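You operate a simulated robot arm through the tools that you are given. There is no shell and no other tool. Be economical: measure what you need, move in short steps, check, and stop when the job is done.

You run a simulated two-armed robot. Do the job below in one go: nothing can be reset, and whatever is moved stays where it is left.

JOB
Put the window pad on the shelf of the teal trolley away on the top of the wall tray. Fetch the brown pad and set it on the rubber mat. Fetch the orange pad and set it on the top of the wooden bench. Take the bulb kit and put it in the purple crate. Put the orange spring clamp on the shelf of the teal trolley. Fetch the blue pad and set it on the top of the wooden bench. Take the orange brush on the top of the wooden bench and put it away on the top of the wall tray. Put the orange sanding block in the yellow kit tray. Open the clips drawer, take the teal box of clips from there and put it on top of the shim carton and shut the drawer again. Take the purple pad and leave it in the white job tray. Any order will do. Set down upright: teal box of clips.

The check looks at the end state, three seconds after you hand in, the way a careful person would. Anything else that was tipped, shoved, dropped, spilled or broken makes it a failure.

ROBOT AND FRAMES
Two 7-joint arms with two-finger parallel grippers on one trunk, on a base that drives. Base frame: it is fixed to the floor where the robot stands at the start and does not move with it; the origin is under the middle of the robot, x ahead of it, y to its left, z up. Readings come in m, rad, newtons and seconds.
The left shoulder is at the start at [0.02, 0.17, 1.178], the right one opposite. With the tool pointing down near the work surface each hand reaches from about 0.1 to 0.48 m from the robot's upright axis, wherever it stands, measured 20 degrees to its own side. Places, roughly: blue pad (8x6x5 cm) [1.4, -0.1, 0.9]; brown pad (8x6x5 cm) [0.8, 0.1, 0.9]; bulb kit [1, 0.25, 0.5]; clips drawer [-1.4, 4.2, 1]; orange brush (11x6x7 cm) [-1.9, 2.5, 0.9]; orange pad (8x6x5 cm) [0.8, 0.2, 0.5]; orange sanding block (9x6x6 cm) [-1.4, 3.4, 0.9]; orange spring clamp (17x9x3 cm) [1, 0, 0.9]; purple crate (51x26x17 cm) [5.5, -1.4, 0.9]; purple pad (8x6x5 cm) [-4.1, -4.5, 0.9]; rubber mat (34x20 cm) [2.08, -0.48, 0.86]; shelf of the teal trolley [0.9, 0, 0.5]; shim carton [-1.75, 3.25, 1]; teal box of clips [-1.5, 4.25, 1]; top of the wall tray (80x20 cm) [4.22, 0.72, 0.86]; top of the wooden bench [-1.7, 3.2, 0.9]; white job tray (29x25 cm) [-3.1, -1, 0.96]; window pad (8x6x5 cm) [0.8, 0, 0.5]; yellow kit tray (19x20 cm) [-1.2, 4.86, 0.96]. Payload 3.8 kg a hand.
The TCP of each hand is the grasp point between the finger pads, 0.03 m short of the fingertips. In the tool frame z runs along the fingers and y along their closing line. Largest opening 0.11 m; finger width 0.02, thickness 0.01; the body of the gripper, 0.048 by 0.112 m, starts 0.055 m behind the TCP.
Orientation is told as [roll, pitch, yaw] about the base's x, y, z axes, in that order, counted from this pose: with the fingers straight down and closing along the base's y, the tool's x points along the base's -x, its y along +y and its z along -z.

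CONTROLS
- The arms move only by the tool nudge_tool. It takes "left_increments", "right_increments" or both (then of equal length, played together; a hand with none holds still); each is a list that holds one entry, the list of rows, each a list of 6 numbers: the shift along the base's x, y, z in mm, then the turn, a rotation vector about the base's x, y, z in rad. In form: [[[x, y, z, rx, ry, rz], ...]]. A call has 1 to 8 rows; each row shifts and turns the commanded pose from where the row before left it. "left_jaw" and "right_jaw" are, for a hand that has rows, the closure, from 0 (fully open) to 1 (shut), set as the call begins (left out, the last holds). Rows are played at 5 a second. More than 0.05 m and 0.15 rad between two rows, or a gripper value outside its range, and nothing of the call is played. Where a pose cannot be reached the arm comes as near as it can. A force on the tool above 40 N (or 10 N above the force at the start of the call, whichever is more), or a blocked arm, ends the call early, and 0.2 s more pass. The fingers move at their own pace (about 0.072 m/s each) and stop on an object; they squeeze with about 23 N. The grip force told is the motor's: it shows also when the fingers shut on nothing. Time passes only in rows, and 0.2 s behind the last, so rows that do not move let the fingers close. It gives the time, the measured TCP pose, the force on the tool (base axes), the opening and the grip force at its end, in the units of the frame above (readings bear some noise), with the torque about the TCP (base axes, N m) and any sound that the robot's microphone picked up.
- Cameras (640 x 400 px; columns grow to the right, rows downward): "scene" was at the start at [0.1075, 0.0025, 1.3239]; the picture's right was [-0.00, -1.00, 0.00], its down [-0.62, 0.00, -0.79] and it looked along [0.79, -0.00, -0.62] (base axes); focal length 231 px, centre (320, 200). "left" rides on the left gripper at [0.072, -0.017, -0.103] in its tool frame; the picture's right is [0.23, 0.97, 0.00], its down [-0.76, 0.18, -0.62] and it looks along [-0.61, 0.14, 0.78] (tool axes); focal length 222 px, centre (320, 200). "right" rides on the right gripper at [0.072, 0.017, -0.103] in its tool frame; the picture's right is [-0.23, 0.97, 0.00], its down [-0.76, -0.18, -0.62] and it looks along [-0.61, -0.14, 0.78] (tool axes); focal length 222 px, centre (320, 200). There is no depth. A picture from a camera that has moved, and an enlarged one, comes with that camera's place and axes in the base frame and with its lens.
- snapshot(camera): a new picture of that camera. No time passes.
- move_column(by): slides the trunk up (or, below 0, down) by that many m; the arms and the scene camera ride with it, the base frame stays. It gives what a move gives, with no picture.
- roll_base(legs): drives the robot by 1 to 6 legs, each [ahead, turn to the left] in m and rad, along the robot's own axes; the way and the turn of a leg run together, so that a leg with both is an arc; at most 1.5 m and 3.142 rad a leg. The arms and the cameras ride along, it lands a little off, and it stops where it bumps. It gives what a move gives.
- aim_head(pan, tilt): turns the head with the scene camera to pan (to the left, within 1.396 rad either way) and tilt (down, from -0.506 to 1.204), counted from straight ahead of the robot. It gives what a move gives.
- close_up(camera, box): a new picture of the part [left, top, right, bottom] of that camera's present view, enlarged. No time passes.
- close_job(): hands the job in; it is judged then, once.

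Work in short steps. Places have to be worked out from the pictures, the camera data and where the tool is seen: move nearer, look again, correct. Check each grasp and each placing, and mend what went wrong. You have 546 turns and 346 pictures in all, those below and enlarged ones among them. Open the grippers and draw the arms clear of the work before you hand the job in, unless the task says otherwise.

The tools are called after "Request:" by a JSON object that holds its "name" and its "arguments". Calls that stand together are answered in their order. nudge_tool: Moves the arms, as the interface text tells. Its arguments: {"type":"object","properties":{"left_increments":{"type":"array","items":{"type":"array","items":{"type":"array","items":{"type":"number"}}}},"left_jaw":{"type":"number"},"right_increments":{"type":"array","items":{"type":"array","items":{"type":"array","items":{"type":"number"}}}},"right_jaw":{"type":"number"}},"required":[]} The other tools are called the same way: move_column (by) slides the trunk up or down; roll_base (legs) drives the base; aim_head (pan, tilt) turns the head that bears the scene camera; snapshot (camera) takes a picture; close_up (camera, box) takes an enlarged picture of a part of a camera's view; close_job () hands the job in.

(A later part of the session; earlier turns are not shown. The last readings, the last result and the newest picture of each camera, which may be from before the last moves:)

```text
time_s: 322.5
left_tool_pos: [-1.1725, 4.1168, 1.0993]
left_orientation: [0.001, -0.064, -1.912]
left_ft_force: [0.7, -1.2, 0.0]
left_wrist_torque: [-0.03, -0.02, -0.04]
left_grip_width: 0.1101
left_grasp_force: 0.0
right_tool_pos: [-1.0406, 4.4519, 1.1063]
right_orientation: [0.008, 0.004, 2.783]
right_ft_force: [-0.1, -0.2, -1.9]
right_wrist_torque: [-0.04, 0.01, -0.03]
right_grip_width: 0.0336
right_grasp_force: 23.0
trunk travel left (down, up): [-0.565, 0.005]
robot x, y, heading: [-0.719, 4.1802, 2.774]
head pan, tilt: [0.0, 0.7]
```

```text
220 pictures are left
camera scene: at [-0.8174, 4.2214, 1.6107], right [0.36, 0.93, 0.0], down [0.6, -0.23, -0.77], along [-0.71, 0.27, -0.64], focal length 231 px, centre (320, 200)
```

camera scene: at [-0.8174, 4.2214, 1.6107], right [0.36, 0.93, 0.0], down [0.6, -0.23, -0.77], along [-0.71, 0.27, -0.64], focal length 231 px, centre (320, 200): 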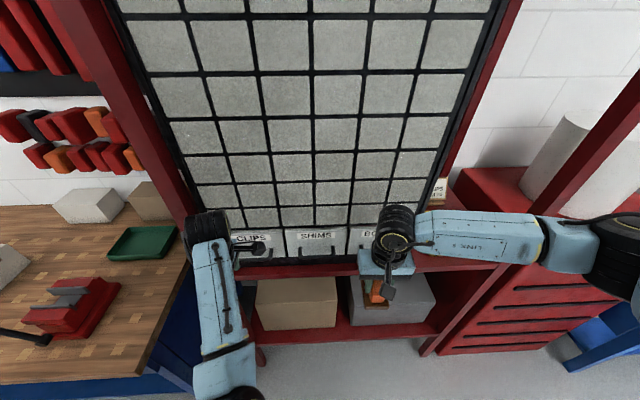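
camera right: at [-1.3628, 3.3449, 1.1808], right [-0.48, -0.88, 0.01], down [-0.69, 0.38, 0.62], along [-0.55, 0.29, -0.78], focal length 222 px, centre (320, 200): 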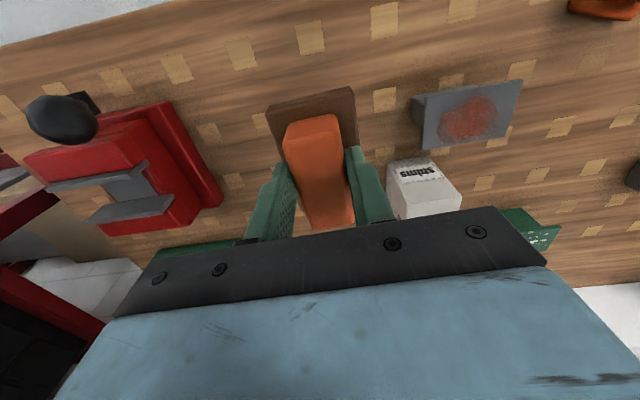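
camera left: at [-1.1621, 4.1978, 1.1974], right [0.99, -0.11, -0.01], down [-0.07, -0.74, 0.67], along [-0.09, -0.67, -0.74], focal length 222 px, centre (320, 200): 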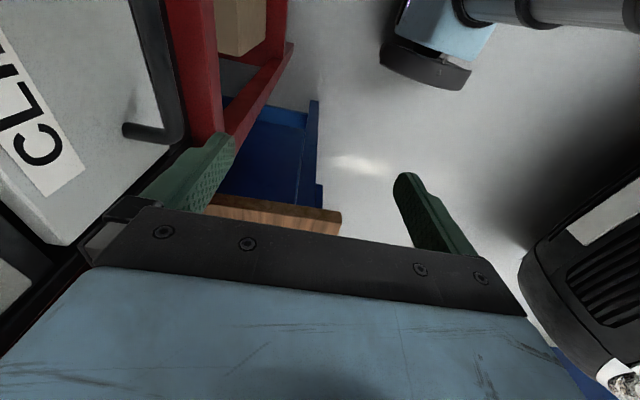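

The bar's near end is seen at about (-1.28, 4.13). I move over the bar's middle and look again before descending.

Request:
{"name": "nudge_tool", "arguments": {"left_increments": [[[-20, 18, 0, 0, 0, 0], [-20, 18, 0, 0, 0, 0], [-20, 17, 0, 0, 0, 0]]]}}

Request:
{"name": "snapshot", "arguments": {"camera": "left"}}

```text
time_s: 323.5
left_tool_pos: [-1.2338, 4.1418, 1.0859]
left_orientation: [0.025, -0.113, -1.891]
left_ft_force: [-0.6, 0.1, -0.2]
left_wrist_torque: [0.0, -0.01, 0.04]
left_grip_width: 0.1099
left_grasp_force: 0.1
right_tool_pos: [-1.0411, 4.451, 1.1065]
right_orientation: [0.009, 0.003, 2.782]
right_ft_force: [0.5, -0.3, -1.5]
right_wrist_torque: [-0.03, -0.03, 0.01]
right_grip_width: 0.0334
right_grasp_force: 23.1
trunk travel left (down, up): [-0.565, 0.005]
robot x, y, heading: [-0.7179, 4.1815, 2.776]
head pan, tilt: [0.0, 0.7]
stopped in row 3 (left hand): the arm was blocked; the commanded pose is now the measured one
```

```text
219 pictures are left
camera left: at [-1.2252, 4.228, 1.1798], right [1.0, -0.09, 0.0], down [-0.06, -0.7, 0.71], along [-0.07, -0.7, -0.71], focal length 222 px, centre (320, 200)
```

left: 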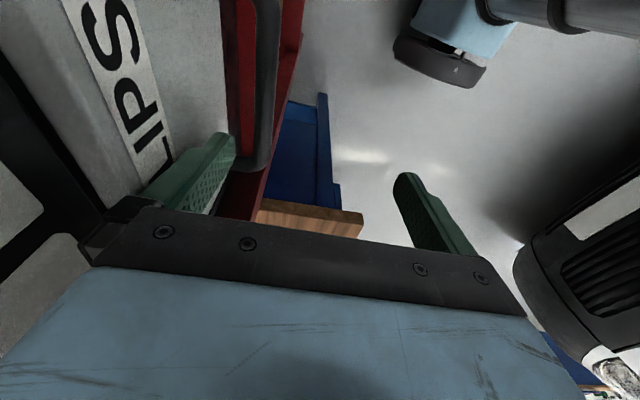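

The inner finger is between bar and face, just inside the bar's left end. I descend.

Request:
{"name": "nudge_tool", "arguments": {"left_increments": [[[0, 8, -15, 0, 0, 0], [0, 5, -15, 0, 0, 0], [0, 0, -15, 0, 0, 0]]]}}

Request:
{"name": "snapshot", "arguments": {"camera": "left"}}

```text
time_s: 324.3
left_tool_pos: [-1.2325, 4.145, 1.0363]
left_orientation: [0.031, -0.13, -1.888]
left_ft_force: [0.1, 0.7, -1.2]
left_wrist_torque: [0.0, 0.02, -0.01]
left_grip_width: 0.1101
left_grasp_force: 0.1
right_tool_pos: [-1.0404, 4.4505, 1.1062]
right_orientation: [0.008, 0.003, 2.784]
right_ft_force: [0.9, -0.4, -1.4]
right_wrist_torque: [-0.04, -0.01, -0.01]
right_grip_width: 0.0334
right_grasp_force: 23.2
trunk travel left (down, up): [-0.565, 0.005]
robot x, y, heading: [-0.7188, 4.1808, 2.775]
head pan, tilt: [0.0, 0.7]
```

```text
218 pictures are left
camera left: at [-1.2267, 4.2321, 1.129], right [1.0, -0.08, 0.0], down [-0.06, -0.69, 0.72], along [-0.06, -0.72, -0.69], focal length 222 px, centre (320, 200)
```

left: 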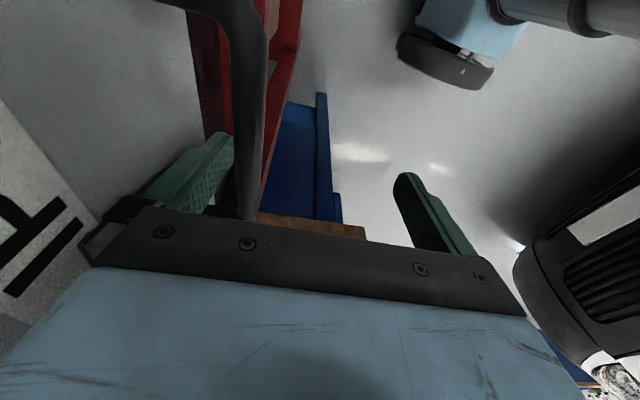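

The bar is between the fingers. I close on it and then pull by backing the base.

Request:
{"name": "nudge_tool", "arguments": {"left_increments": [[[0, 0, 0, 0, 0, 0], [0, 0, 0, 0, 0, 0], [0, 0, 0, 0, 0, 0], [0, 0, 0, 0, 0, 0], [0, 0, 0, 0, 0, 0]]], "left_jaw": 1}}

Request:
{"name": "snapshot", "arguments": {"camera": "scene"}}

```text
time_s: 325.5
left_tool_pos: [-1.2358, 4.1452, 1.037]
left_orientation: [0.031, -0.124, -1.884]
left_ft_force: [2.4, 2.9, -19.9]
left_wrist_torque: [0.3, 2.91, -1.58]
left_grip_width: 0.0587
left_grasp_force: 23.4
right_tool_pos: [-1.041, 4.4519, 1.107]
right_orientation: [0.011, 0.002, 2.783]
right_ft_force: [-0.8, 0.4, -1.1]
right_wrist_torque: [0.0, -0.02, -0.02]
right_grip_width: 0.0334
right_grasp_force: 22.9
trunk travel left (down, up): [-0.565, 0.005]
robot x, y, heading: [-0.7185, 4.1824, 2.777]
head pan, tilt: [0.0, 0.7]
```

```text
217 pictures are left
camera scene: at [-0.8183, 4.2217, 1.6105], right [0.36, 0.93, 0.0], down [0.6, -0.23, -0.76], along [-0.71, 0.27, -0.64], focal length 231 px, centre (320, 200)
```

scene: 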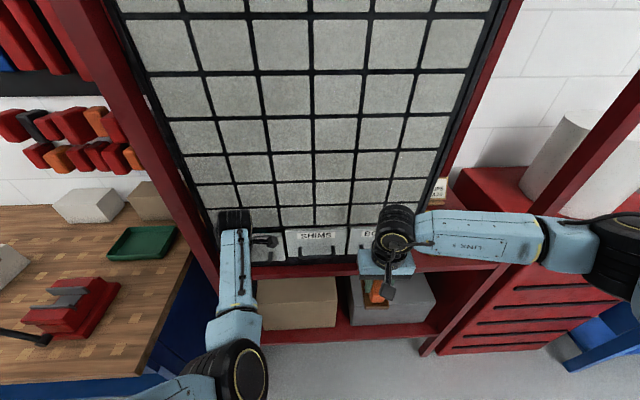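

Request:
{"name": "roll_base", "arguments": {"legs": [[-0.06, 0]]}}

Request:
{"name": "snapshot", "arguments": {"camera": "left"}}

Request:
{"name": "snapshot", "arguments": {"camera": "scene"}}

```text
time_s: 326.6
left_tool_pos: [-1.1805, 4.1264, 1.0361]
left_orientation: [0.025, -0.126, -1.888]
left_ft_force: [5.7, 12.0, -8.7]
left_wrist_torque: [0.33, 3.53, 0.37]
left_grip_width: 0.058
left_grasp_force: 23.0
right_tool_pos: [-0.9855, 4.4338, 1.1068]
right_orientation: [0.009, 0.004, 2.78]
right_ft_force: [0.0, -0.4, -1.3]
right_wrist_torque: [0.0, 0.0, 0.0]
right_grip_width: 0.0335
right_grasp_force: 22.9
trunk travel left (down, up): [-0.565, 0.005]
robot x, y, heading: [-0.6618, 4.1599, 2.774]
head pan, tilt: [0.0, 0.7]
stopped in leg 1: the force on the tool passed its limit at 42 N (the readings are from after the stop); the commanded pose is now the measured one
```

```text
216 pictures are left
camera left: at [-1.1736, 4.2139, 1.1297], right [1.0, -0.09, 0.0], down [-0.06, -0.69, 0.72], along [-0.07, -0.72, -0.7], focal length 222 px, centre (320, 200)
```

left: 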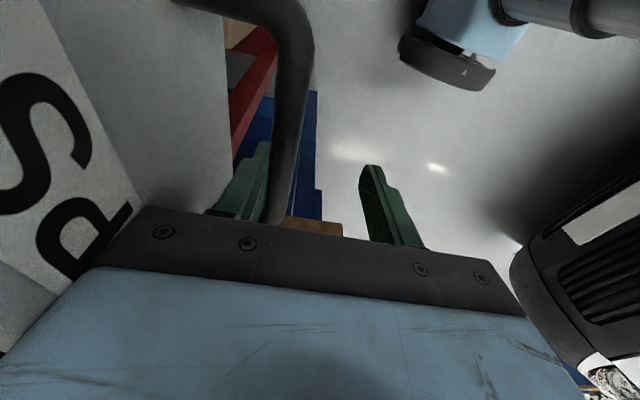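

```text
215 pictures are left
camera scene: at [-0.762, 4.2031, 1.6106], right [0.36, 0.93, 0.0], down [0.6, -0.23, -0.77], along [-0.71, 0.27, -0.64], focal length 231 px, centre (320, 200)
```

scene: 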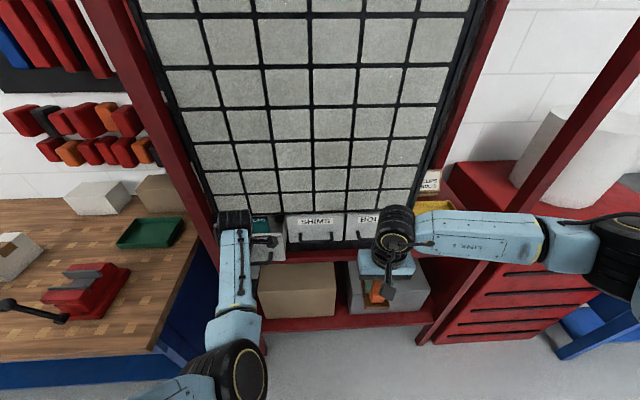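

The drawer is opening; a teal box shows inside. I keep pulling in steps.

Request:
{"name": "roll_base", "arguments": {"legs": [[-0.07, 0]]}}

Request:
{"name": "roll_base", "arguments": {"legs": [[-0.07, 0]]}}

Request:
{"name": "snapshot", "arguments": {"camera": "scene"}}

```text
time_s: 327.6
left_tool_pos: [-1.1158, 4.1049, 1.0374]
left_orientation: [0.028, -0.126, -1.891]
left_ft_force: [8.1, 30.3, -10.7]
left_wrist_torque: [-0.96, 3.47, -0.5]
left_grip_width: 0.0584
left_grasp_force: 23.3
right_tool_pos: [-0.92, 4.41, 1.1056]
right_orientation: [0.012, 0.003, 2.779]
right_ft_force: [0.3, 0.1, -1.1]
right_wrist_torque: [-0.01, -0.01, -0.01]
right_grip_width: 0.0333
right_grasp_force: 22.8
trunk travel left (down, up): [-0.565, 0.005]
robot x, y, heading: [-0.5984, 4.1391, 2.776]
head pan, tilt: [0.0, 0.7]
```

```text
time_s: 328.6
left_tool_pos: [-1.0504, 4.0835, 1.0371]
left_orientation: [0.026, -0.121, -1.895]
left_ft_force: [11.0, 36.5, -7.2]
left_wrist_torque: [-1.37, 3.85, -0.67]
left_grip_width: 0.0582
left_grasp_force: 22.5
right_tool_pos: [-0.8557, 4.387, 1.1059]
right_orientation: [0.012, 0.003, 2.78]
right_ft_force: [0.4, 0.8, -1.0]
right_wrist_torque: [0.0, 0.0, -0.02]
right_grip_width: 0.0333
right_grasp_force: 23.2
trunk travel left (down, up): [-0.565, 0.005]
robot x, y, heading: [-0.5322, 4.1057, 2.776]
head pan, tilt: [0.0, 0.7]
```

```text
214 pictures are left
camera scene: at [-0.6313, 4.1581, 1.6107], right [0.36, 0.93, 0.0], down [0.6, -0.23, -0.77], along [-0.72, 0.27, -0.64], focal length 231 px, centre (320, 200)
```

scene: 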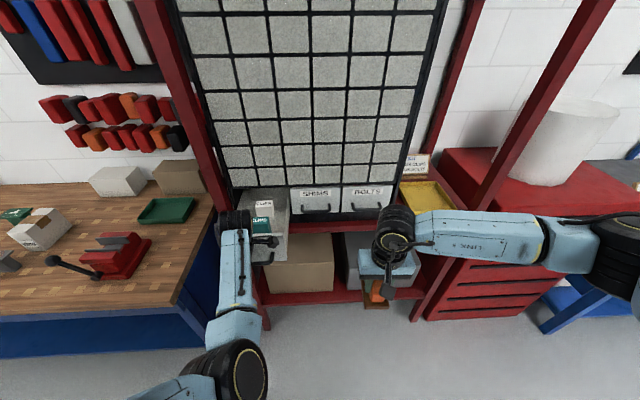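

Drawer is open about 0.19 m, a teal box is near its front. I ease the jaw slightly and lift the fingers off the handle.

Request:
{"name": "nudge_tool", "arguments": {"left_increments": [[[0, 0, 0, 0, 0, 0], [0, 0, 15, 0, 0, 0], [0, 0, 15, 0, 0, 0], [0, 0, 15, 0, 0, 0], [0, 0, 10, 0, 0, 0]]], "left_jaw": 0.42}}

Request:
{"name": "close_up", "arguments": {"camera": "scene", "box": [200, 170, 360, 270]}}

Request:
{"name": "snapshot", "arguments": {"camera": "left"}}

```text
time_s: 329.4
left_tool_pos: [-1.0457, 4.0751, 1.0475]
left_orientation: [0.055, -0.117, -1.913]
left_ft_force: [8.1, 25.6, -8.1]
left_wrist_torque: [-0.17, 0.39, -1.13]
left_grip_width: 0.0681
left_grasp_force: 4.6
right_tool_pos: [-0.8552, 4.3852, 1.1047]
right_orientation: [0.01, 0.003, 2.777]
right_ft_force: [0.3, -0.7, -1.0]
right_wrist_torque: [0.01, 0.0, 0.02]
right_grip_width: 0.0335
right_grasp_force: 22.9
trunk travel left (down, up): [-0.565, 0.005]
robot x, y, heading: [-0.5385, 4.1133, 2.771]
head pan, tilt: [0.0, 0.7]
stopped in row 3 (left hand): the force on the tool passed its limit at 63 N (the readings are from after the stop); the commanded pose is now the measured one
```

```text
4.00 times, centred on (280, 220) of scene
camera zoom: at [-0.6327, 4.1561, 1.6108], right [0.36, 0.93, 0.0], down [0.6, -0.23, -0.77], along [-0.71, 0.28, -0.64], focal length 924 px, centre (480, 120)
```

zoom: 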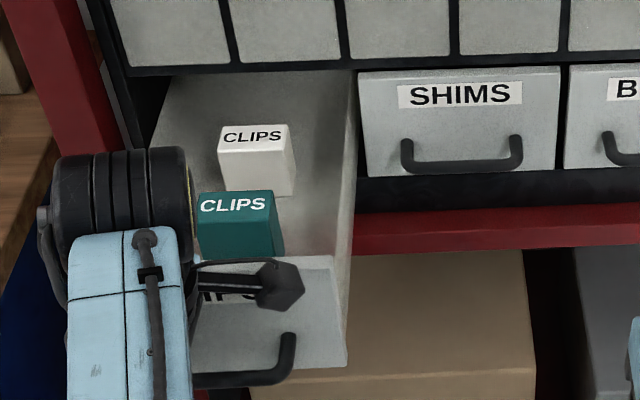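

```text
212 pictures are left
camera left: at [-1.0395, 4.1617, 1.1402], right [0.99, -0.11, 0.03], down [-0.09, -0.69, 0.72], along [-0.06, -0.71, -0.7], focal length 222 px, centre (320, 200)
```

left: 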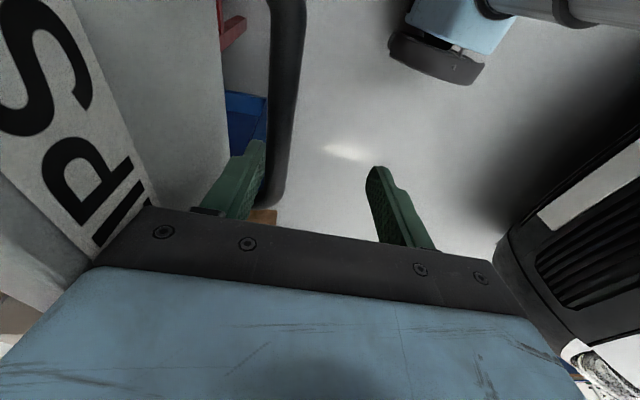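

The finger presses sideways on the handle's left arm; I shift it right, then lift.

Request:
{"name": "nudge_tool", "arguments": {"left_increments": [[[3, 10, 0, 0, 0, 0], [3, 8, 0, 0, 0, 0], [0, 0, 15, 0, 0, 0], [0, 0, 15, 0, 0, 0], [0, 0, 15, 0, 0, 0]]]}}

Request:
{"name": "snapshot", "arguments": {"camera": "left"}}

```text
time_s: 330.1
left_tool_pos: [-1.0452, 4.0742, 1.047]
left_orientation: [0.065, -0.139, -1.901]
left_ft_force: [8.1, 28.7, -1.4]
left_wrist_torque: [-0.12, 0.95, -1.26]
left_grip_width: 0.0694
left_grasp_force: 5.2
right_tool_pos: [-0.855, 4.3862, 1.1047]
right_orientation: [0.011, 0.004, 2.777]
right_ft_force: [-0.2, 0.3, -1.0]
right_wrist_torque: [0.02, -0.03, -0.03]
right_grip_width: 0.0335
right_grasp_force: 23.0
trunk travel left (down, up): [-0.565, 0.005]
robot x, y, heading: [-0.5318, 4.1131, 2.771]
head pan, tilt: [0.0, 0.7]
stopped in row 3 (left hand): the force on the tool passed its limit at 48 N (the readings are from after the stop); the commanded pose is now the measured one
```

```text
211 pictures are left
camera left: at [-1.0397, 4.1641, 1.1382], right [0.99, -0.09, 0.03], down [-0.09, -0.68, 0.73], along [-0.05, -0.73, -0.68], focal length 222 px, centre (320, 200)
```

left: 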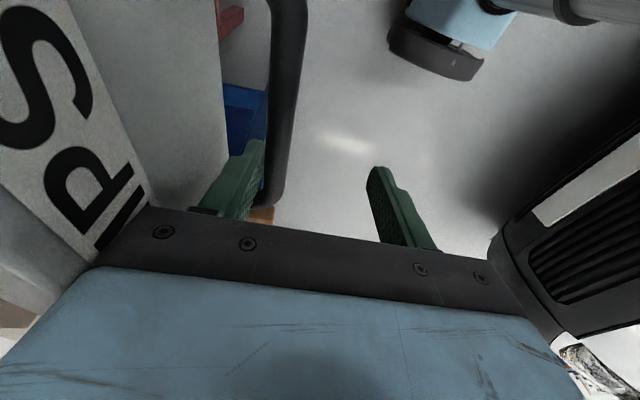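

Request:
{"name": "roll_base", "arguments": {"legs": [[0, -0.035]]}}

Request:
{"name": "nudge_tool", "arguments": {"left_increments": [[[0, 0, 10, 0, 0, 0], [0, 0, 15, 0, 0, 0], [0, 0, 15, 0, 0, 0]]]}}

Request:
{"name": "snapshot", "arguments": {"camera": "left"}}

```text
time_s: 330.9
left_tool_pos: [-1.0477, 4.0852, 1.046]
left_orientation: [0.067, -0.143, -1.924]
left_ft_force: [0.6, -3.3, -3.5]
left_wrist_torque: [0.28, 0.31, 0.36]
left_grip_width: 0.0668
left_grasp_force: 2.5
right_tool_pos: [-0.8479, 4.3947, 1.1067]
right_orientation: [0.005, 0.005, 2.743]
right_ft_force: [-0.1, 0.6, -1.2]
right_wrist_torque: [0.0, 0.02, 0.03]
right_grip_width: 0.0336
right_grasp_force: 23.1
trunk travel left (down, up): [-0.565, 0.005]
robot x, y, heading: [-0.5346, 4.1097, 2.739]
head pan, tilt: [0.0, 0.7]
```

```text
time_s: 331.6
left_tool_pos: [-1.0434, 4.0745, 1.0651]
left_orientation: [0.096, -0.155, -1.938]
left_ft_force: [5.2, 19.0, -10.2]
left_wrist_torque: [-0.03, 1.19, -1.0]
left_grip_width: 0.0745
left_grasp_force: 10.5
right_tool_pos: [-0.8451, 4.3983, 1.1053]
right_orientation: [0.009, 0.004, 2.742]
right_ft_force: [0.2, 0.1, -2.0]
right_wrist_torque: [0.01, -0.03, 0.0]
right_grip_width: 0.0335
right_grasp_force: 22.8
trunk travel left (down, up): [-0.565, 0.005]
robot x, y, heading: [-0.5348, 4.1138, 2.731]
head pan, tilt: [0.0, 0.7]
stopped in row 3 (left hand): the force on the tool passed its limit at 48 N (the readings are from after the stop); the commanded pose is now the measured one
```

```text
210 pictures are left
camera left: at [-1.0369, 4.1669, 1.1535], right [0.99, -0.12, 0.06], down [-0.13, -0.65, 0.75], along [-0.06, -0.75, -0.66], focal length 222 px, centre (320, 200)
```

left: 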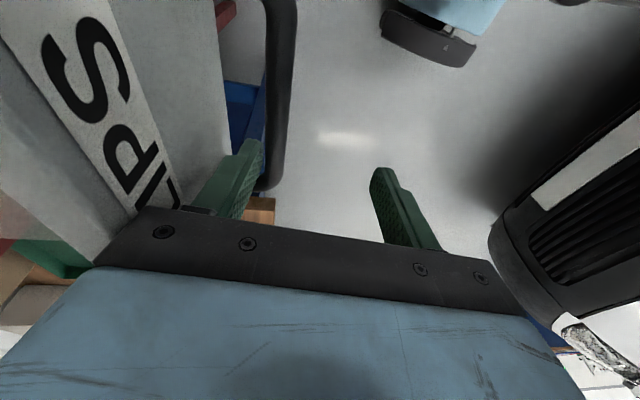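

Lifting drifts sideways each time; I repeat the small right turn and lift once more.

Request:
{"name": "roll_base", "arguments": {"legs": [[0, -0.04]]}}

Request:
{"name": "nudge_tool", "arguments": {"left_increments": [[[0, 5, 10, 0, 0, 0], [0, 5, 10, 0, 0, 0]]]}}

Request:
{"name": "snapshot", "arguments": {"camera": "left"}}

```text
time_s: 332.4
left_tool_pos: [-1.0456, 4.0879, 1.0651]
left_orientation: [0.094, -0.158, -1.968]
left_ft_force: [-5.0, -16.4, -3.4]
left_wrist_torque: [0.71, 0.94, 1.12]
left_grip_width: 0.0719
left_grasp_force: 8.4
right_tool_pos: [-0.8356, 4.406, 1.1061]
right_orientation: [0.007, 0.004, 2.702]
right_ft_force: [-0.1, -0.4, -1.2]
right_wrist_torque: [0.03, -0.01, 0.0]
right_grip_width: 0.0333
right_grasp_force: 23.4
trunk travel left (down, up): [-0.565, 0.005]
robot x, y, heading: [-0.5389, 4.1134, 2.698]
head pan, tilt: [0.0, 0.7]
```

```text
time_s: 333.0
left_tool_pos: [-1.0455, 4.0845, 1.0796]
left_orientation: [0.111, -0.187, -1.959]
left_ft_force: [0.7, -0.6, 0.8]
left_wrist_torque: [-0.04, 0.0, 0.01]
left_grip_width: 0.0637
left_grasp_force: 0.0
right_tool_pos: [-0.8342, 4.4082, 1.105]
right_orientation: [0.008, 0.003, 2.701]
right_ft_force: [0.7, 0.3, -0.9]
right_wrist_torque: [0.02, -0.04, 0.04]
right_grip_width: 0.0333
right_grasp_force: 23.0
trunk travel left (down, up): [-0.565, 0.005]
robot x, y, heading: [-0.5354, 4.1119, 2.694]
head pan, tilt: [0.0, 0.7]
```

```text
209 pictures are left
camera left: at [-1.037, 4.1806, 1.1645], right [0.99, -0.14, 0.06], down [-0.14, -0.62, 0.77], along [-0.07, -0.77, -0.64], focal length 222 px, centre (320, 200)
```

left: 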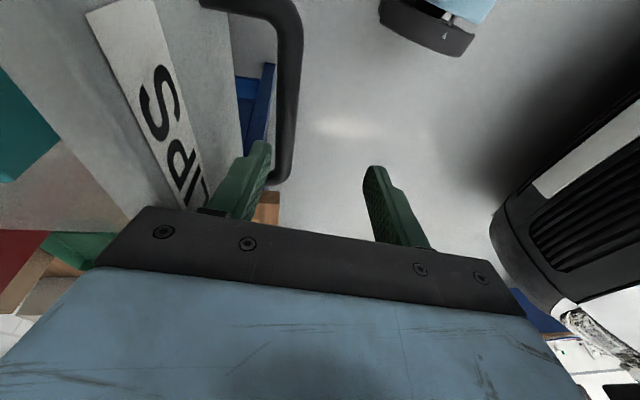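

Request:
{"name": "nudge_tool", "arguments": {"left_increments": [[[0, 5, 10, 0, 0, 0]]]}}

Request:
{"name": "roll_base", "arguments": {"legs": [[-0.1, 0]]}}

Request:
{"name": "snapshot", "arguments": {"camera": "scene"}}

```text
time_s: 333.4
left_tool_pos: [-1.0449, 4.0835, 1.0853]
left_orientation: [0.118, -0.197, -1.954]
left_ft_force: [-1.4, 0.4, -0.4]
left_wrist_torque: [0.02, 0.0, 0.01]
left_grip_width: 0.0637
left_grasp_force: 0.1
right_tool_pos: [-0.8338, 4.4076, 1.1069]
right_orientation: [0.009, 0.002, 2.701]
right_ft_force: [-0.5, -0.2, -0.6]
right_wrist_torque: [-0.01, 0.02, -0.01]
right_grip_width: 0.0335
right_grasp_force: 23.3
trunk travel left (down, up): [-0.565, 0.005]
robot x, y, heading: [-0.5335, 4.1141, 2.696]
head pan, tilt: [0.0, 0.7]
```

```text
time_s: 334.6
left_tool_pos: [-0.9598, 4.0413, 1.0897]
left_orientation: [0.108, -0.197, -1.949]
left_ft_force: [-0.4, -0.1, -0.4]
left_wrist_torque: [0.04, 0.0, 0.0]
left_grip_width: 0.0636
left_grasp_force: 0.2
right_tool_pos: [-0.7439, 4.3654, 1.1067]
right_orientation: [0.009, 0.005, 2.7]
right_ft_force: [0.3, 0.3, -1.5]
right_wrist_torque: [0.0, -0.02, 0.0]
right_grip_width: 0.0335
right_grasp_force: 23.2
trunk travel left (down, up): [-0.565, 0.005]
robot x, y, heading: [-0.446, 4.0733, 2.695]
head pan, tilt: [0.0, 0.7]
```

```text
208 pictures are left
camera scene: at [-0.5411, 4.1182, 1.6107], right [0.43, 0.9, 0.0], down [0.58, -0.28, -0.76], along [-0.69, 0.33, -0.64], focal length 231 px, centre (320, 200)
```

scene: 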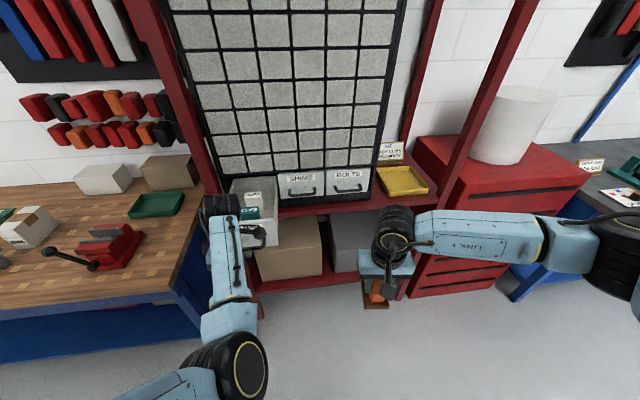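

Drawer stays open. The left arm is in an awkward posture; I back off a bit, turn its hand back and try raising it to regain freedom.

Request:
{"name": "roll_base", "arguments": {"legs": [[-0.15, 0]]}}

Request:
{"name": "nudge_tool", "arguments": {"left_increments": [[[0, 0, 0, -0.03, -0.02, -0.14], [0, 0, 0, -0.03, -0.02, -0.14], [0, 0, 0, -0.03, -0.02, -0.14], [0, 0, 0, 0, 0, -0.147], [0, 0, 0, 0, 0, -0.147], [0, 0, 0, 0, 0, -0.147], [0, 0, 0, 0, 0, -0.147], [0, 0, 0, 0, 0, -0.147]]], "left_jaw": 0}}

Request:
{"name": "nudge_tool", "arguments": {"left_increments": [[[-20, -10, 40, 0, 0, -0.1], [-20, -10, 40, 0, 0, -0.1], [-10, -10, 40, 0, 0, -0.1], [0, -10, 40, 0, 0, -0.1], [0, -10, 40, 0, 0, -0.06], [0, 0, 40, 0, 0, 0], [0, 0, 40, 0, 0, 0]]]}}

Request:
{"name": "aim_head", "arguments": {"pan": 0.6, "tilt": 0.5}}

Request:
{"name": "snapshot", "arguments": {"camera": "scene"}}

```text
time_s: 335.9
left_tool_pos: [-0.8253, 3.9748, 1.0884]
left_orientation: [0.107, -0.199, -1.951]
left_ft_force: [1.4, -0.4, 0.1]
left_wrist_torque: [-0.01, -0.02, 0.01]
left_grip_width: 0.0635
left_grasp_force: 0.1
right_tool_pos: [-0.6091, 4.3023, 1.1062]
right_orientation: [0.008, 0.004, 2.698]
right_ft_force: [-0.4, -0.1, -1.3]
right_wrist_torque: [-0.01, -0.02, 0.0]
right_grip_width: 0.0333
right_grasp_force: 22.5
trunk travel left (down, up): [-0.565, 0.005]
robot x, y, heading: [-0.3107, 4.0067, 2.694]
head pan, tilt: [0.0, 0.7]
```

```text
time_s: 337.7
left_tool_pos: [-0.827, 3.9747, 1.0888]
left_orientation: [0.211, -0.241, -3.129]
left_ft_force: [0.3, 0.0, 0.1]
left_wrist_torque: [0.0, 0.01, 0.01]
left_grip_width: 0.11
left_grasp_force: 0.0
right_tool_pos: [-0.6092, 4.3018, 1.1061]
right_orientation: [0.01, 0.003, 2.699]
right_ft_force: [0.5, -0.5, -1.5]
right_wrist_torque: [-0.02, -0.01, -0.01]
right_grip_width: 0.0336
right_grasp_force: 22.6
trunk travel left (down, up): [-0.565, 0.005]
robot x, y, heading: [-0.3114, 4.0092, 2.69]
head pan, tilt: [0.0, 0.7]
```

```text
time_s: 339.3
left_tool_pos: [-0.9014, 3.9168, 1.36]
left_orientation: [0.209, -0.24, 2.695]
left_ft_force: [0.8, -0.1, -0.1]
left_wrist_torque: [-0.01, -0.03, -0.02]
left_grip_width: 0.11
left_grasp_force: 0.1
left hand out of reach, approached as far as the arm can: row 6, 7
right_tool_pos: [-0.6095, 4.3011, 1.1061]
right_orientation: [0.009, 0.004, 2.699]
right_ft_force: [-0.7, -0.2, -1.7]
right_wrist_torque: [0.01, 0.03, -0.01]
right_grip_width: 0.0335
right_grasp_force: 23.1
trunk travel left (down, up): [-0.565, 0.005]
robot x, y, heading: [-0.3111, 4.006, 2.691]
head pan, tilt: [0.0, 0.7]
```

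```text
time_s: 340.3
left_tool_pos: [-0.9013, 3.9167, 1.3605]
left_orientation: [0.211, -0.241, 2.697]
left_ft_force: [0.4, -0.1, 0.2]
left_wrist_torque: [0.0, 0.0, -0.03]
left_grip_width: 0.1101
left_grasp_force: 0.1
right_tool_pos: [-0.6099, 4.3017, 1.1055]
right_orientation: [0.009, 0.003, 2.696]
right_ft_force: [0.0, 0.0, -1.0]
right_wrist_torque: [-0.01, -0.02, -0.02]
right_grip_width: 0.0333
right_grasp_force: 23.1
trunk travel left (down, up): [-0.565, 0.005]
robot x, y, heading: [-0.3116, 4.0038, 2.695]
head pan, tilt: [0.6, 0.499]
```

```text
207 pictures are left
camera scene: at [-0.4197, 4.0035, 1.6284], right [-0.15, 0.99, 0.0], down [0.47, 0.07, -0.88], along [-0.87, -0.13, -0.48], focal length 231 px, centre (320, 200)
```

scene: 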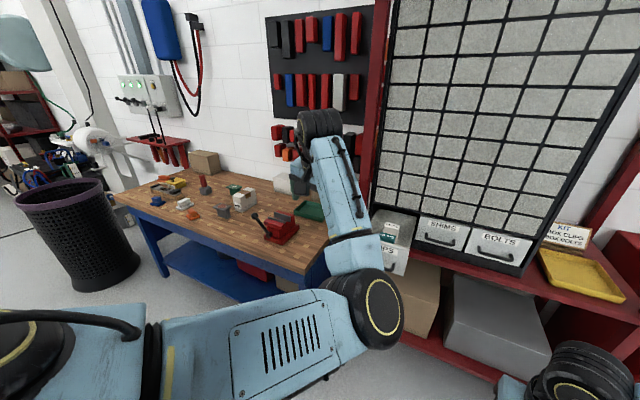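

The arm rises again. I level the left tool.

Request:
{"name": "nudge_tool", "arguments": {"left_increments": [[[0, 0, 0, 0.03, -0.102, 0], [0, 0, 0, 0.03, -0.102, 0], [0, 0, 0, 0.03, -0.102, 0]]]}}

Request:
{"name": "aim_head", "arguments": {"pan": 0.3, "tilt": 0.6}}

Request:
{"name": "snapshot", "arguments": {"camera": "scene"}}

Request:
{"name": "snapshot", "arguments": {"camera": "left"}}

```text
time_s: 341.1
left_tool_pos: [-0.9099, 3.9123, 1.3582]
left_orientation: [-0.002, 0.002, 2.72]
left_ft_force: [0.9, -0.7, -0.4]
left_wrist_torque: [0.04, 0.02, 0.02]
left_grip_width: 0.11
left_grasp_force: 0.0
left hand out of reach, approached as far as the arm can: row 1
right_tool_pos: [-0.6087, 4.3013, 1.1064]
right_orientation: [0.009, 0.003, 2.696]
right_ft_force: [-0.9, -0.1, -1.0]
right_wrist_torque: [-0.03, -0.02, 0.02]
right_grip_width: 0.0334
right_grasp_force: 22.2
trunk travel left (down, up): [-0.565, 0.005]
robot x, y, heading: [-0.3116, 4.0071, 2.695]
head pan, tilt: [0.6, 0.499]
```

```text
time_s: 341.9
left_tool_pos: [-0.9103, 3.9128, 1.358]
left_orientation: [0.0, 0.001, 2.723]
left_ft_force: [0.7, 0.3, -0.4]
left_wrist_torque: [0.02, 0.02, 0.0]
left_grip_width: 0.11
left_grasp_force: 0.0
right_tool_pos: [-0.6108, 4.3018, 1.1061]
right_orientation: [0.008, 0.004, 2.698]
right_ft_force: [0.1, 0.3, -1.4]
right_wrist_torque: [0.03, -0.04, 0.03]
right_grip_width: 0.0332
right_grasp_force: 22.8
trunk travel left (down, up): [-0.565, 0.005]
robot x, y, heading: [-0.3083, 4.0042, 2.697]
head pan, tilt: [0.3, 0.6]
```

```text
206 pictures are left
camera scene: at [-0.4172, 4.0302, 1.6193], right [0.15, 0.99, 0.0], down [0.56, -0.08, -0.83], along [-0.82, 0.12, -0.56], focal length 231 px, centre (320, 200)
```

scene: 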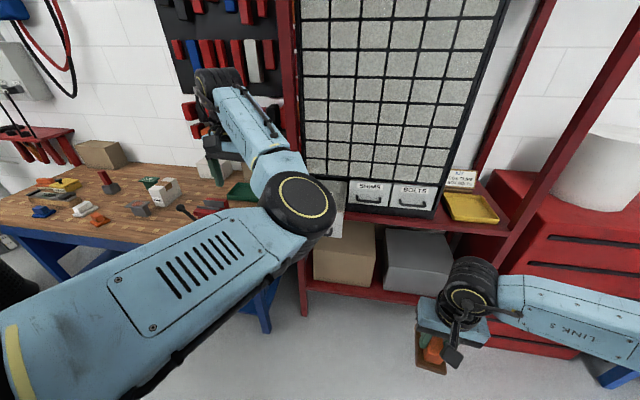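

```text
205 pictures are left
camera left: at [-0.8371, 3.8996, 1.4614], right [-0.19, -0.98, 0.0], down [-0.77, 0.15, 0.62], along [-0.61, 0.12, -0.78], focal length 222 px, centre (320, 200)
```

left: 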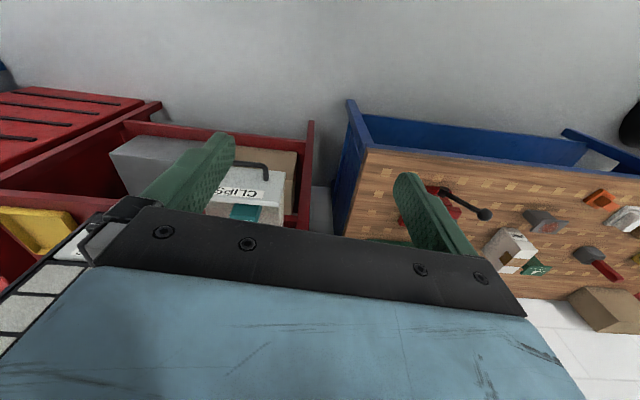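

The left arm is free and level. The teal box is at about (-1.17, 4.163), top near z 1.06. I drive so that the left hand comes above it.

Request:
{"name": "roll_base", "arguments": {"legs": [[0, 0.25], [0.38, 0], [0, -0.14]]}}

Request:
{"name": "snapshot", "arguments": {"camera": "left"}}

Request:
{"name": "snapshot", "arguments": {"camera": "scene"}}

```text
time_s: 345.8
left_tool_pos: [-1.2697, 3.9216, 1.3586]
left_orientation: [-0.001, 0.003, 2.835]
left_ft_force: [-0.6, -0.3, -0.2]
left_wrist_torque: [-0.03, -0.03, -0.02]
left_grip_width: 0.1098
left_grasp_force: 0.1
right_tool_pos: [-1.0137, 4.3423, 1.1071]
right_orientation: [0.009, 0.004, 2.809]
right_ft_force: [-0.6, -0.2, -1.2]
right_wrist_torque: [0.0, -0.03, 0.0]
right_grip_width: 0.0335
right_grasp_force: 23.3
trunk travel left (down, up): [-0.565, 0.005]
robot x, y, heading: [-0.6843, 4.0807, 2.807]
head pan, tilt: [0.3, 0.6]
```

```text
204 pictures are left
camera left: at [-1.1952, 3.9166, 1.4614], right [-0.08, -1.0, 0.0], down [-0.78, 0.06, 0.62], along [-0.62, 0.05, -0.78], focal length 222 px, centre (320, 200)
```

left: 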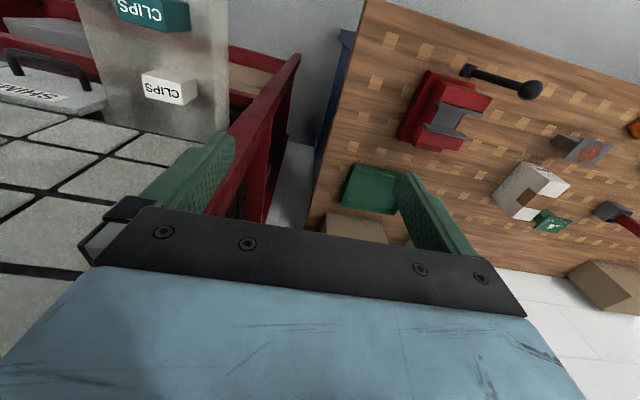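

```text
203 pictures are left
camera scene: at [-0.792, 4.093, 1.6192], right [0.04, 1.0, 0.0], down [0.56, -0.02, -0.82], along [-0.82, 0.03, -0.57], focal length 231 px, centre (320, 200)
```

scene: 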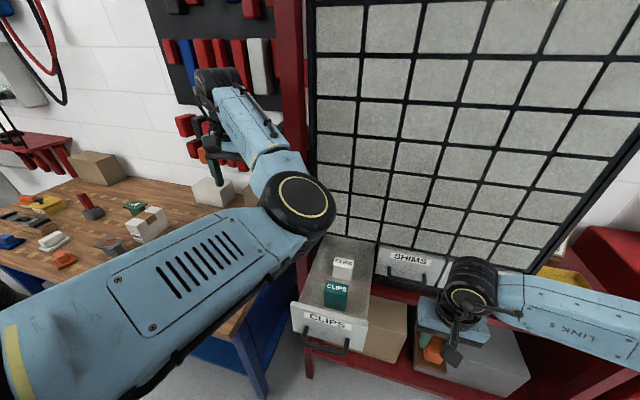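

Both views put the teal box at (-1.162, 4.146), top about 1.06. I bring the left hand above it with the jaw part-closed.

Request:
{"name": "nudge_tool", "arguments": {"left_increments": [[[30, 30, 0, 0, 0, 0], [25, 40, 0, 0, 0, 0], [20, 40, -20, 0, 0, 0], [17, 40, -30, 0, 0, -0.02], [16, 40, -30, 0, 0, -0.01], [0, 35, -30, 0, 0, 0]]], "left_jaw": 0.2}}

Request:
{"name": "snapshot", "arguments": {"camera": "left"}}

```text
refused: row 4 steps farther than a row can; nothing moved
```

```text
202 pictures are left
camera left: at [-1.1952, 3.9166, 1.4614], right [-0.08, -1.0, 0.0], down [-0.78, 0.06, 0.62], along [-0.62, 0.05, -0.78], focal length 222 px, centre (320, 200)
```

left: 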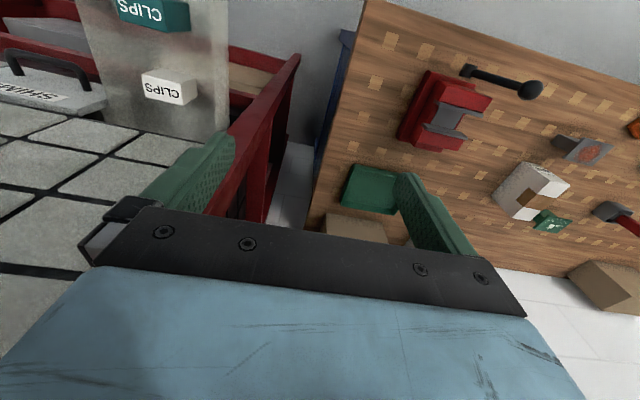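

Request:
{"name": "nudge_tool", "arguments": {"left_increments": [[[30, 25, 0, 0, 0, 0], [25, 35, 0, 0, 0, 0], [20, 35, -20, 0, 0, 0], [17, 35, -25, 0, 0, -0.02], [16, 35, -25, 0, 0, -0.01], [0, 30, -30, 0, 0, 0], [0, 30, -30, 0, 0, 0]]], "left_jaw": 0.2}}

Request:
{"name": "snapshot", "arguments": {"camera": "left"}}

```text
time_s: 346.9
left_tool_pos: [-1.2919, 3.9999, 1.2908]
left_orientation: [0.012, -0.016, 2.843]
left_ft_force: [3.1, -12.0, -0.5]
left_wrist_torque: [1.13, 0.3, 0.3]
left_grip_width: 0.0881
left_grasp_force: 0.1
left hand out of reach, approached as far as the arm can: row 1, 2, 3, 4, 5
right_tool_pos: [-1.0149, 4.3386, 1.1053]
right_orientation: [0.008, 0.004, 2.811]
right_ft_force: [0.5, -0.2, -1.1]
right_wrist_torque: [-0.04, 0.0, -0.02]
right_grip_width: 0.0336
right_grasp_force: 23.0
trunk travel left (down, up): [-0.565, 0.005]
robot x, y, heading: [-0.683, 4.0795, 2.806]
head pan, tilt: [0.3, 0.6]
stopped in row 5 (left hand): the force on the tool passed its limit at 58 N (the readings are from after the stop); the commanded pose is now the measured one
```

```text
201 pictures are left
camera left: at [-1.2168, 3.9964, 1.394], right [-0.07, -1.0, 0.01], down [-0.77, 0.06, 0.64], along [-0.64, 0.04, -0.77], focal length 222 px, centre (320, 200)
```

left: 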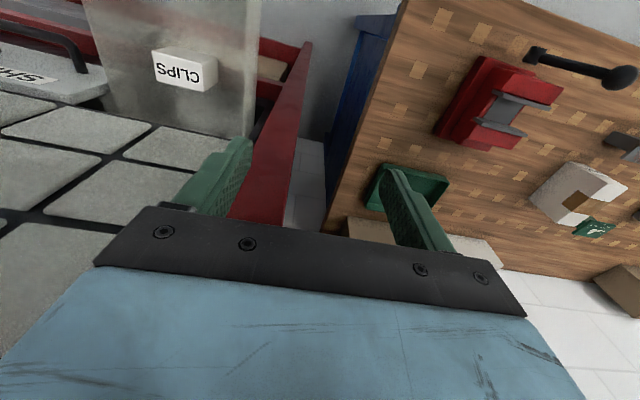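

The left hand ran against the rack's post. I back the base to free it, then lower the hand, which lets it come closer to me.

Request:
{"name": "roll_base", "arguments": {"legs": [[-0.2, 0]]}}

Request:
{"name": "nudge_tool", "arguments": {"left_increments": [[[0, 0, -30, 0, 0, 0], [0, 0, -30, 0, 0, 0], [10, 10, -30, 0, 0, 0], [10, 20, -20, 0, 0, 0], [10, 30, 0, 0, 0, 0], [10, 35, 0, 0, 0, 0]]]}}

Request:
{"name": "snapshot", "arguments": {"camera": "scene"}}

```text
time_s: 348.5
left_tool_pos: [-1.1058, 3.9364, 1.2933]
left_orientation: [0.011, -0.016, 2.84]
left_ft_force: [0.2, -1.0, -0.2]
left_wrist_torque: [0.0, -0.01, 0.01]
left_grip_width: 0.0877
left_grasp_force: 0.1
right_tool_pos: [-0.8278, 4.2752, 1.1057]
right_orientation: [0.006, 0.002, 2.81]
right_ft_force: [-1.0, -0.1, -0.5]
right_wrist_torque: [-0.01, -0.02, -0.04]
right_grip_width: 0.0334
right_grasp_force: 23.2
trunk travel left (down, up): [-0.565, 0.005]
robot x, y, heading: [-0.4976, 4.0155, 2.809]
head pan, tilt: [0.3, 0.6]
```

```text
time_s: 349.9
left_tool_pos: [-1.0733, 4.0243, 1.1885]
left_orientation: [0.017, -0.027, 2.853]
left_ft_force: [0.0, 0.1, -0.1]
left_wrist_torque: [-0.05, 0.03, 0.02]
left_grip_width: 0.0879
left_grasp_force: 0.0
right_tool_pos: [-0.8283, 4.277, 1.1063]
right_orientation: [0.009, 0.003, 2.81]
right_ft_force: [0.2, -0.5, -1.0]
right_wrist_torque: [0.0, -0.07, -0.02]
right_grip_width: 0.0334
right_grasp_force: 23.6
trunk travel left (down, up): [-0.565, 0.005]
robot x, y, heading: [-0.4993, 4.0109, 2.809]
head pan, tilt: [0.3, 0.6]
```

```text
200 pictures are left
camera scene: at [-0.6047, 4.0282, 1.6193], right [0.03, 1.0, 0.0], down [0.56, -0.02, -0.83], along [-0.82, 0.03, -0.56], focal length 231 px, centre (320, 200)
```

scene: 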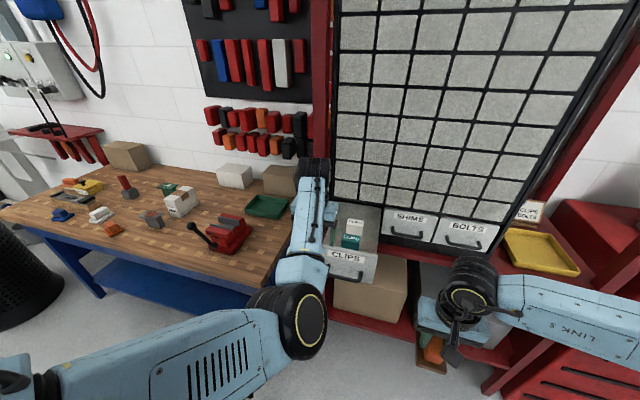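

Request:
{"name": "roll_base", "arguments": {"legs": [[0.1, 0]]}}

Request:
{"name": "nudge_tool", "arguments": {"left_increments": [[[7, 22, 0, 0, 0, -0.01], [7, 22, 0, 0, 0, -0.01], [7, 22, 0, 0, 0, -0.01], [5, 18, 0, 0, 0, -0.01]]]}}

Request:
{"name": "snapshot", "arguments": {"camera": "left"}}

```text
time_s: 351.1
left_tool_pos: [-1.1651, 4.0564, 1.1856]
left_orientation: [0.025, -0.021, 2.851]
left_ft_force: [-0.1, 1.1, -0.2]
left_wrist_torque: [0.02, -0.07, 0.0]
left_grip_width: 0.088
left_grasp_force: 0.1
right_tool_pos: [-0.9216, 4.3071, 1.1064]
right_orientation: [0.006, 0.004, 2.81]
right_ft_force: [-0.9, -0.4, -0.9]
right_wrist_torque: [0.04, -0.03, -0.01]
right_grip_width: 0.0334
right_grasp_force: 23.6
trunk travel left (down, up): [-0.565, 0.005]
robot x, y, heading: [-0.5913, 4.0503, 2.808]
head pan, tilt: [0.3, 0.6]
```

```text
time_s: 352.1
left_tool_pos: [-1.1509, 4.1324, 1.1921]
left_orientation: [0.034, -0.038, 2.829]
left_ft_force: [-0.3, 0.2, 0.0]
left_wrist_torque: [-0.01, 0.01, -0.03]
left_grip_width: 0.0881
left_grasp_force: 0.1
right_tool_pos: [-0.9212, 4.3079, 1.1058]
right_orientation: [0.007, 0.004, 2.811]
right_ft_force: [0.2, -0.2, -0.8]
right_wrist_torque: [-0.01, -0.03, 0.01]
right_grip_width: 0.0332
right_grasp_force: 22.7
trunk travel left (down, up): [-0.565, 0.005]
robot x, y, heading: [-0.5911, 4.0476, 2.814]
head pan, tilt: [0.3, 0.6]
```

```text
199 pictures are left
camera left: at [-1.0711, 4.1282, 1.2917], right [-0.08, -1.0, 0.03], down [-0.75, 0.08, 0.66], along [-0.66, 0.03, -0.75], focal length 222 px, centre (320, 200)
```

left: 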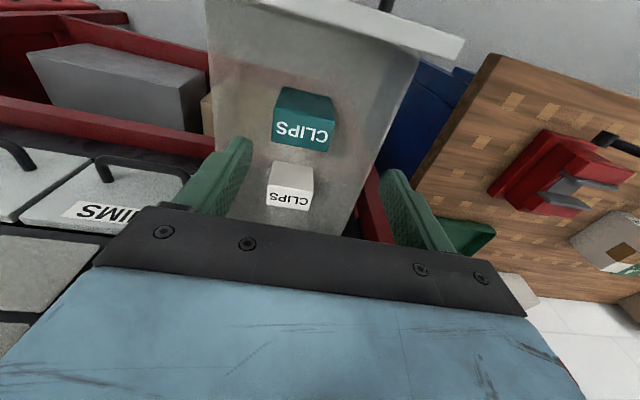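

Teal box top centre about (-1.175, 4.148). I centre and descend part way, then check.

Request:
{"name": "nudge_tool", "arguments": {"left_increments": [[[-12, 8, -35, 0.02, -0.01, 0], [-12, 8, -35, 0.02, -0.01, 0], [0, 0, -25, 0, 0, 0]]]}}

Request:
{"name": "snapshot", "arguments": {"camera": "left"}}

```text
time_s: 352.9
left_tool_pos: [-1.1623, 4.1575, 1.09]
left_orientation: [-0.023, -0.017, 2.811]
left_ft_force: [-0.6, 0.3, 0.0]
left_wrist_torque: [0.01, 0.0, -0.04]
left_grip_width: 0.0881
left_grasp_force: 0.0
right_tool_pos: [-0.9196, 4.3085, 1.1057]
right_orientation: [0.007, 0.002, 2.811]
right_ft_force: [0.5, -0.5, -0.7]
right_wrist_torque: [0.03, -0.04, 0.0]
right_grip_width: 0.0334
right_grasp_force: 23.5
trunk travel left (down, up): [-0.565, 0.005]
robot x, y, heading: [-0.5905, 4.0461, 2.804]
head pan, tilt: [0.3, 0.6]
```

```text
198 pictures are left
camera left: at [-1.0874, 4.1473, 1.1926], right [-0.1, -0.99, -0.02], down [-0.77, 0.06, 0.63], along [-0.63, 0.08, -0.77], focal length 222 px, centre (320, 200)
```

left: 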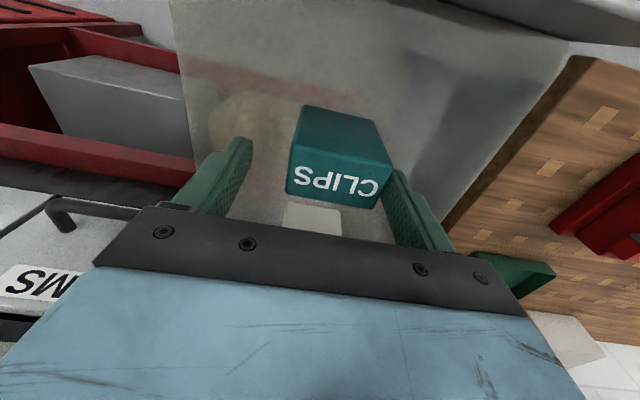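

Request:
{"name": "nudge_tool", "arguments": {"left_increments": [[[-4, -13, 0, 0.02, 0, 0], [-5, 0, -12, 0, 0, 0], [-4, 0, -12, 0, 0, 0]]]}}

Request:
{"name": "snapshot", "arguments": {"camera": "left"}}

```text
time_s: 353.7
left_tool_pos: [-1.176, 4.1433, 1.066]
left_orientation: [-0.041, -0.024, 2.813]
left_ft_force: [0.1, -0.9, -0.1]
left_wrist_torque: [-0.01, 0.01, -0.01]
left_grip_width: 0.0878
left_grasp_force: 0.1
right_tool_pos: [-0.9223, 4.3082, 1.1051]
right_orientation: [0.006, 0.003, 2.81]
right_ft_force: [-0.6, 0.3, -1.5]
right_wrist_torque: [0.01, -0.04, 0.0]
right_grip_width: 0.0333
right_grasp_force: 22.8
trunk travel left (down, up): [-0.565, 0.005]
robot x, y, heading: [-0.5889, 4.0479, 2.807]
head pan, tilt: [0.3, 0.6]
```

```text
197 pictures are left
camera left: at [-1.1019, 4.1321, 1.1686], right [-0.1, -0.99, -0.04], down [-0.77, 0.05, 0.63], along [-0.63, 0.1, -0.77], focal length 222 px, centre (320, 200)
```

left: 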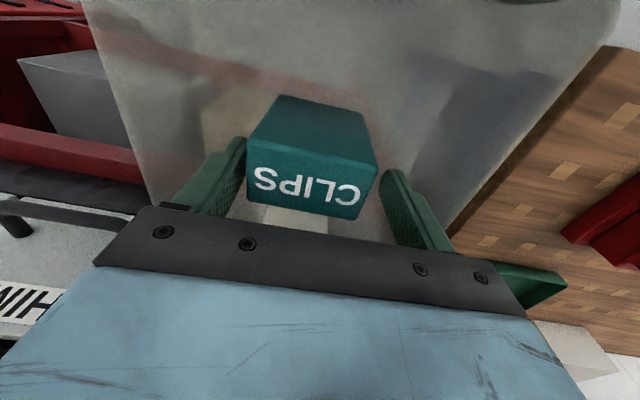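

Centred. I lower 1 cm more and close.

Request:
{"name": "nudge_tool", "arguments": {"left_increments": [[[-2, 0, -10, 0, 0, 0]]]}}

Request:
{"name": "nudge_tool", "arguments": {"left_increments": [[[0, 0, 0, 0, 0, 0], [0, 0, 0, 0, 0, 0], [0, 0, 0, 0, 0, 0], [0, 0, 0, 0, 0, 0]]], "left_jaw": 1}}

Request:
{"name": "snapshot", "arguments": {"camera": "left"}}

```text
time_s: 354.1
left_tool_pos: [-1.1792, 4.1442, 1.0567]
left_orientation: [-0.039, -0.023, 2.814]
left_ft_force: [-0.7, -0.1, 0.3]
left_wrist_torque: [0.0, -0.01, 0.01]
left_grip_width: 0.088
left_grasp_force: 0.1
right_tool_pos: [-0.9204, 4.308, 1.1061]
right_orientation: [0.007, 0.004, 2.81]
right_ft_force: [-0.3, 0.5, -0.4]
right_wrist_torque: [0.01, 0.02, 0.0]
right_grip_width: 0.0334
right_grasp_force: 23.0
trunk travel left (down, up): [-0.565, 0.005]
robot x, y, heading: [-0.5885, 4.047, 2.809]
head pan, tilt: [0.3, 0.6]
```

```text
time_s: 355.1
left_tool_pos: [-1.1785, 4.1433, 1.0572]
left_orientation: [-0.039, -0.025, 2.814]
left_ft_force: [-0.4, -1.1, 0.1]
left_wrist_torque: [-0.02, 0.04, 0.02]
left_grip_width: 0.0597
left_grasp_force: 23.0
right_tool_pos: [-0.9208, 4.3083, 1.1062]
right_orientation: [0.006, 0.003, 2.811]
right_ft_force: [-0.2, -0.5, -0.5]
right_wrist_torque: [0.01, -0.03, 0.0]
right_grip_width: 0.0332
right_grasp_force: 22.5
trunk travel left (down, up): [-0.565, 0.005]
robot x, y, heading: [-0.59, 4.0469, 2.808]
head pan, tilt: [0.3, 0.6]
```

```text
196 pictures are left
camera left: at [-1.1035, 4.1319, 1.1589], right [-0.1, -0.99, -0.04], down [-0.77, 0.05, 0.63], along [-0.63, 0.1, -0.77], focal length 222 px, centre (320, 200)
```

left: 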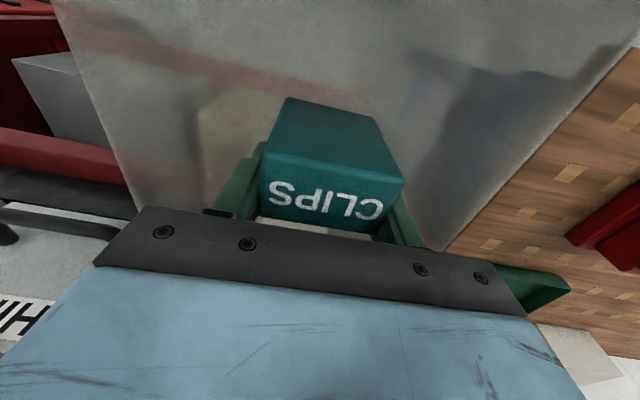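

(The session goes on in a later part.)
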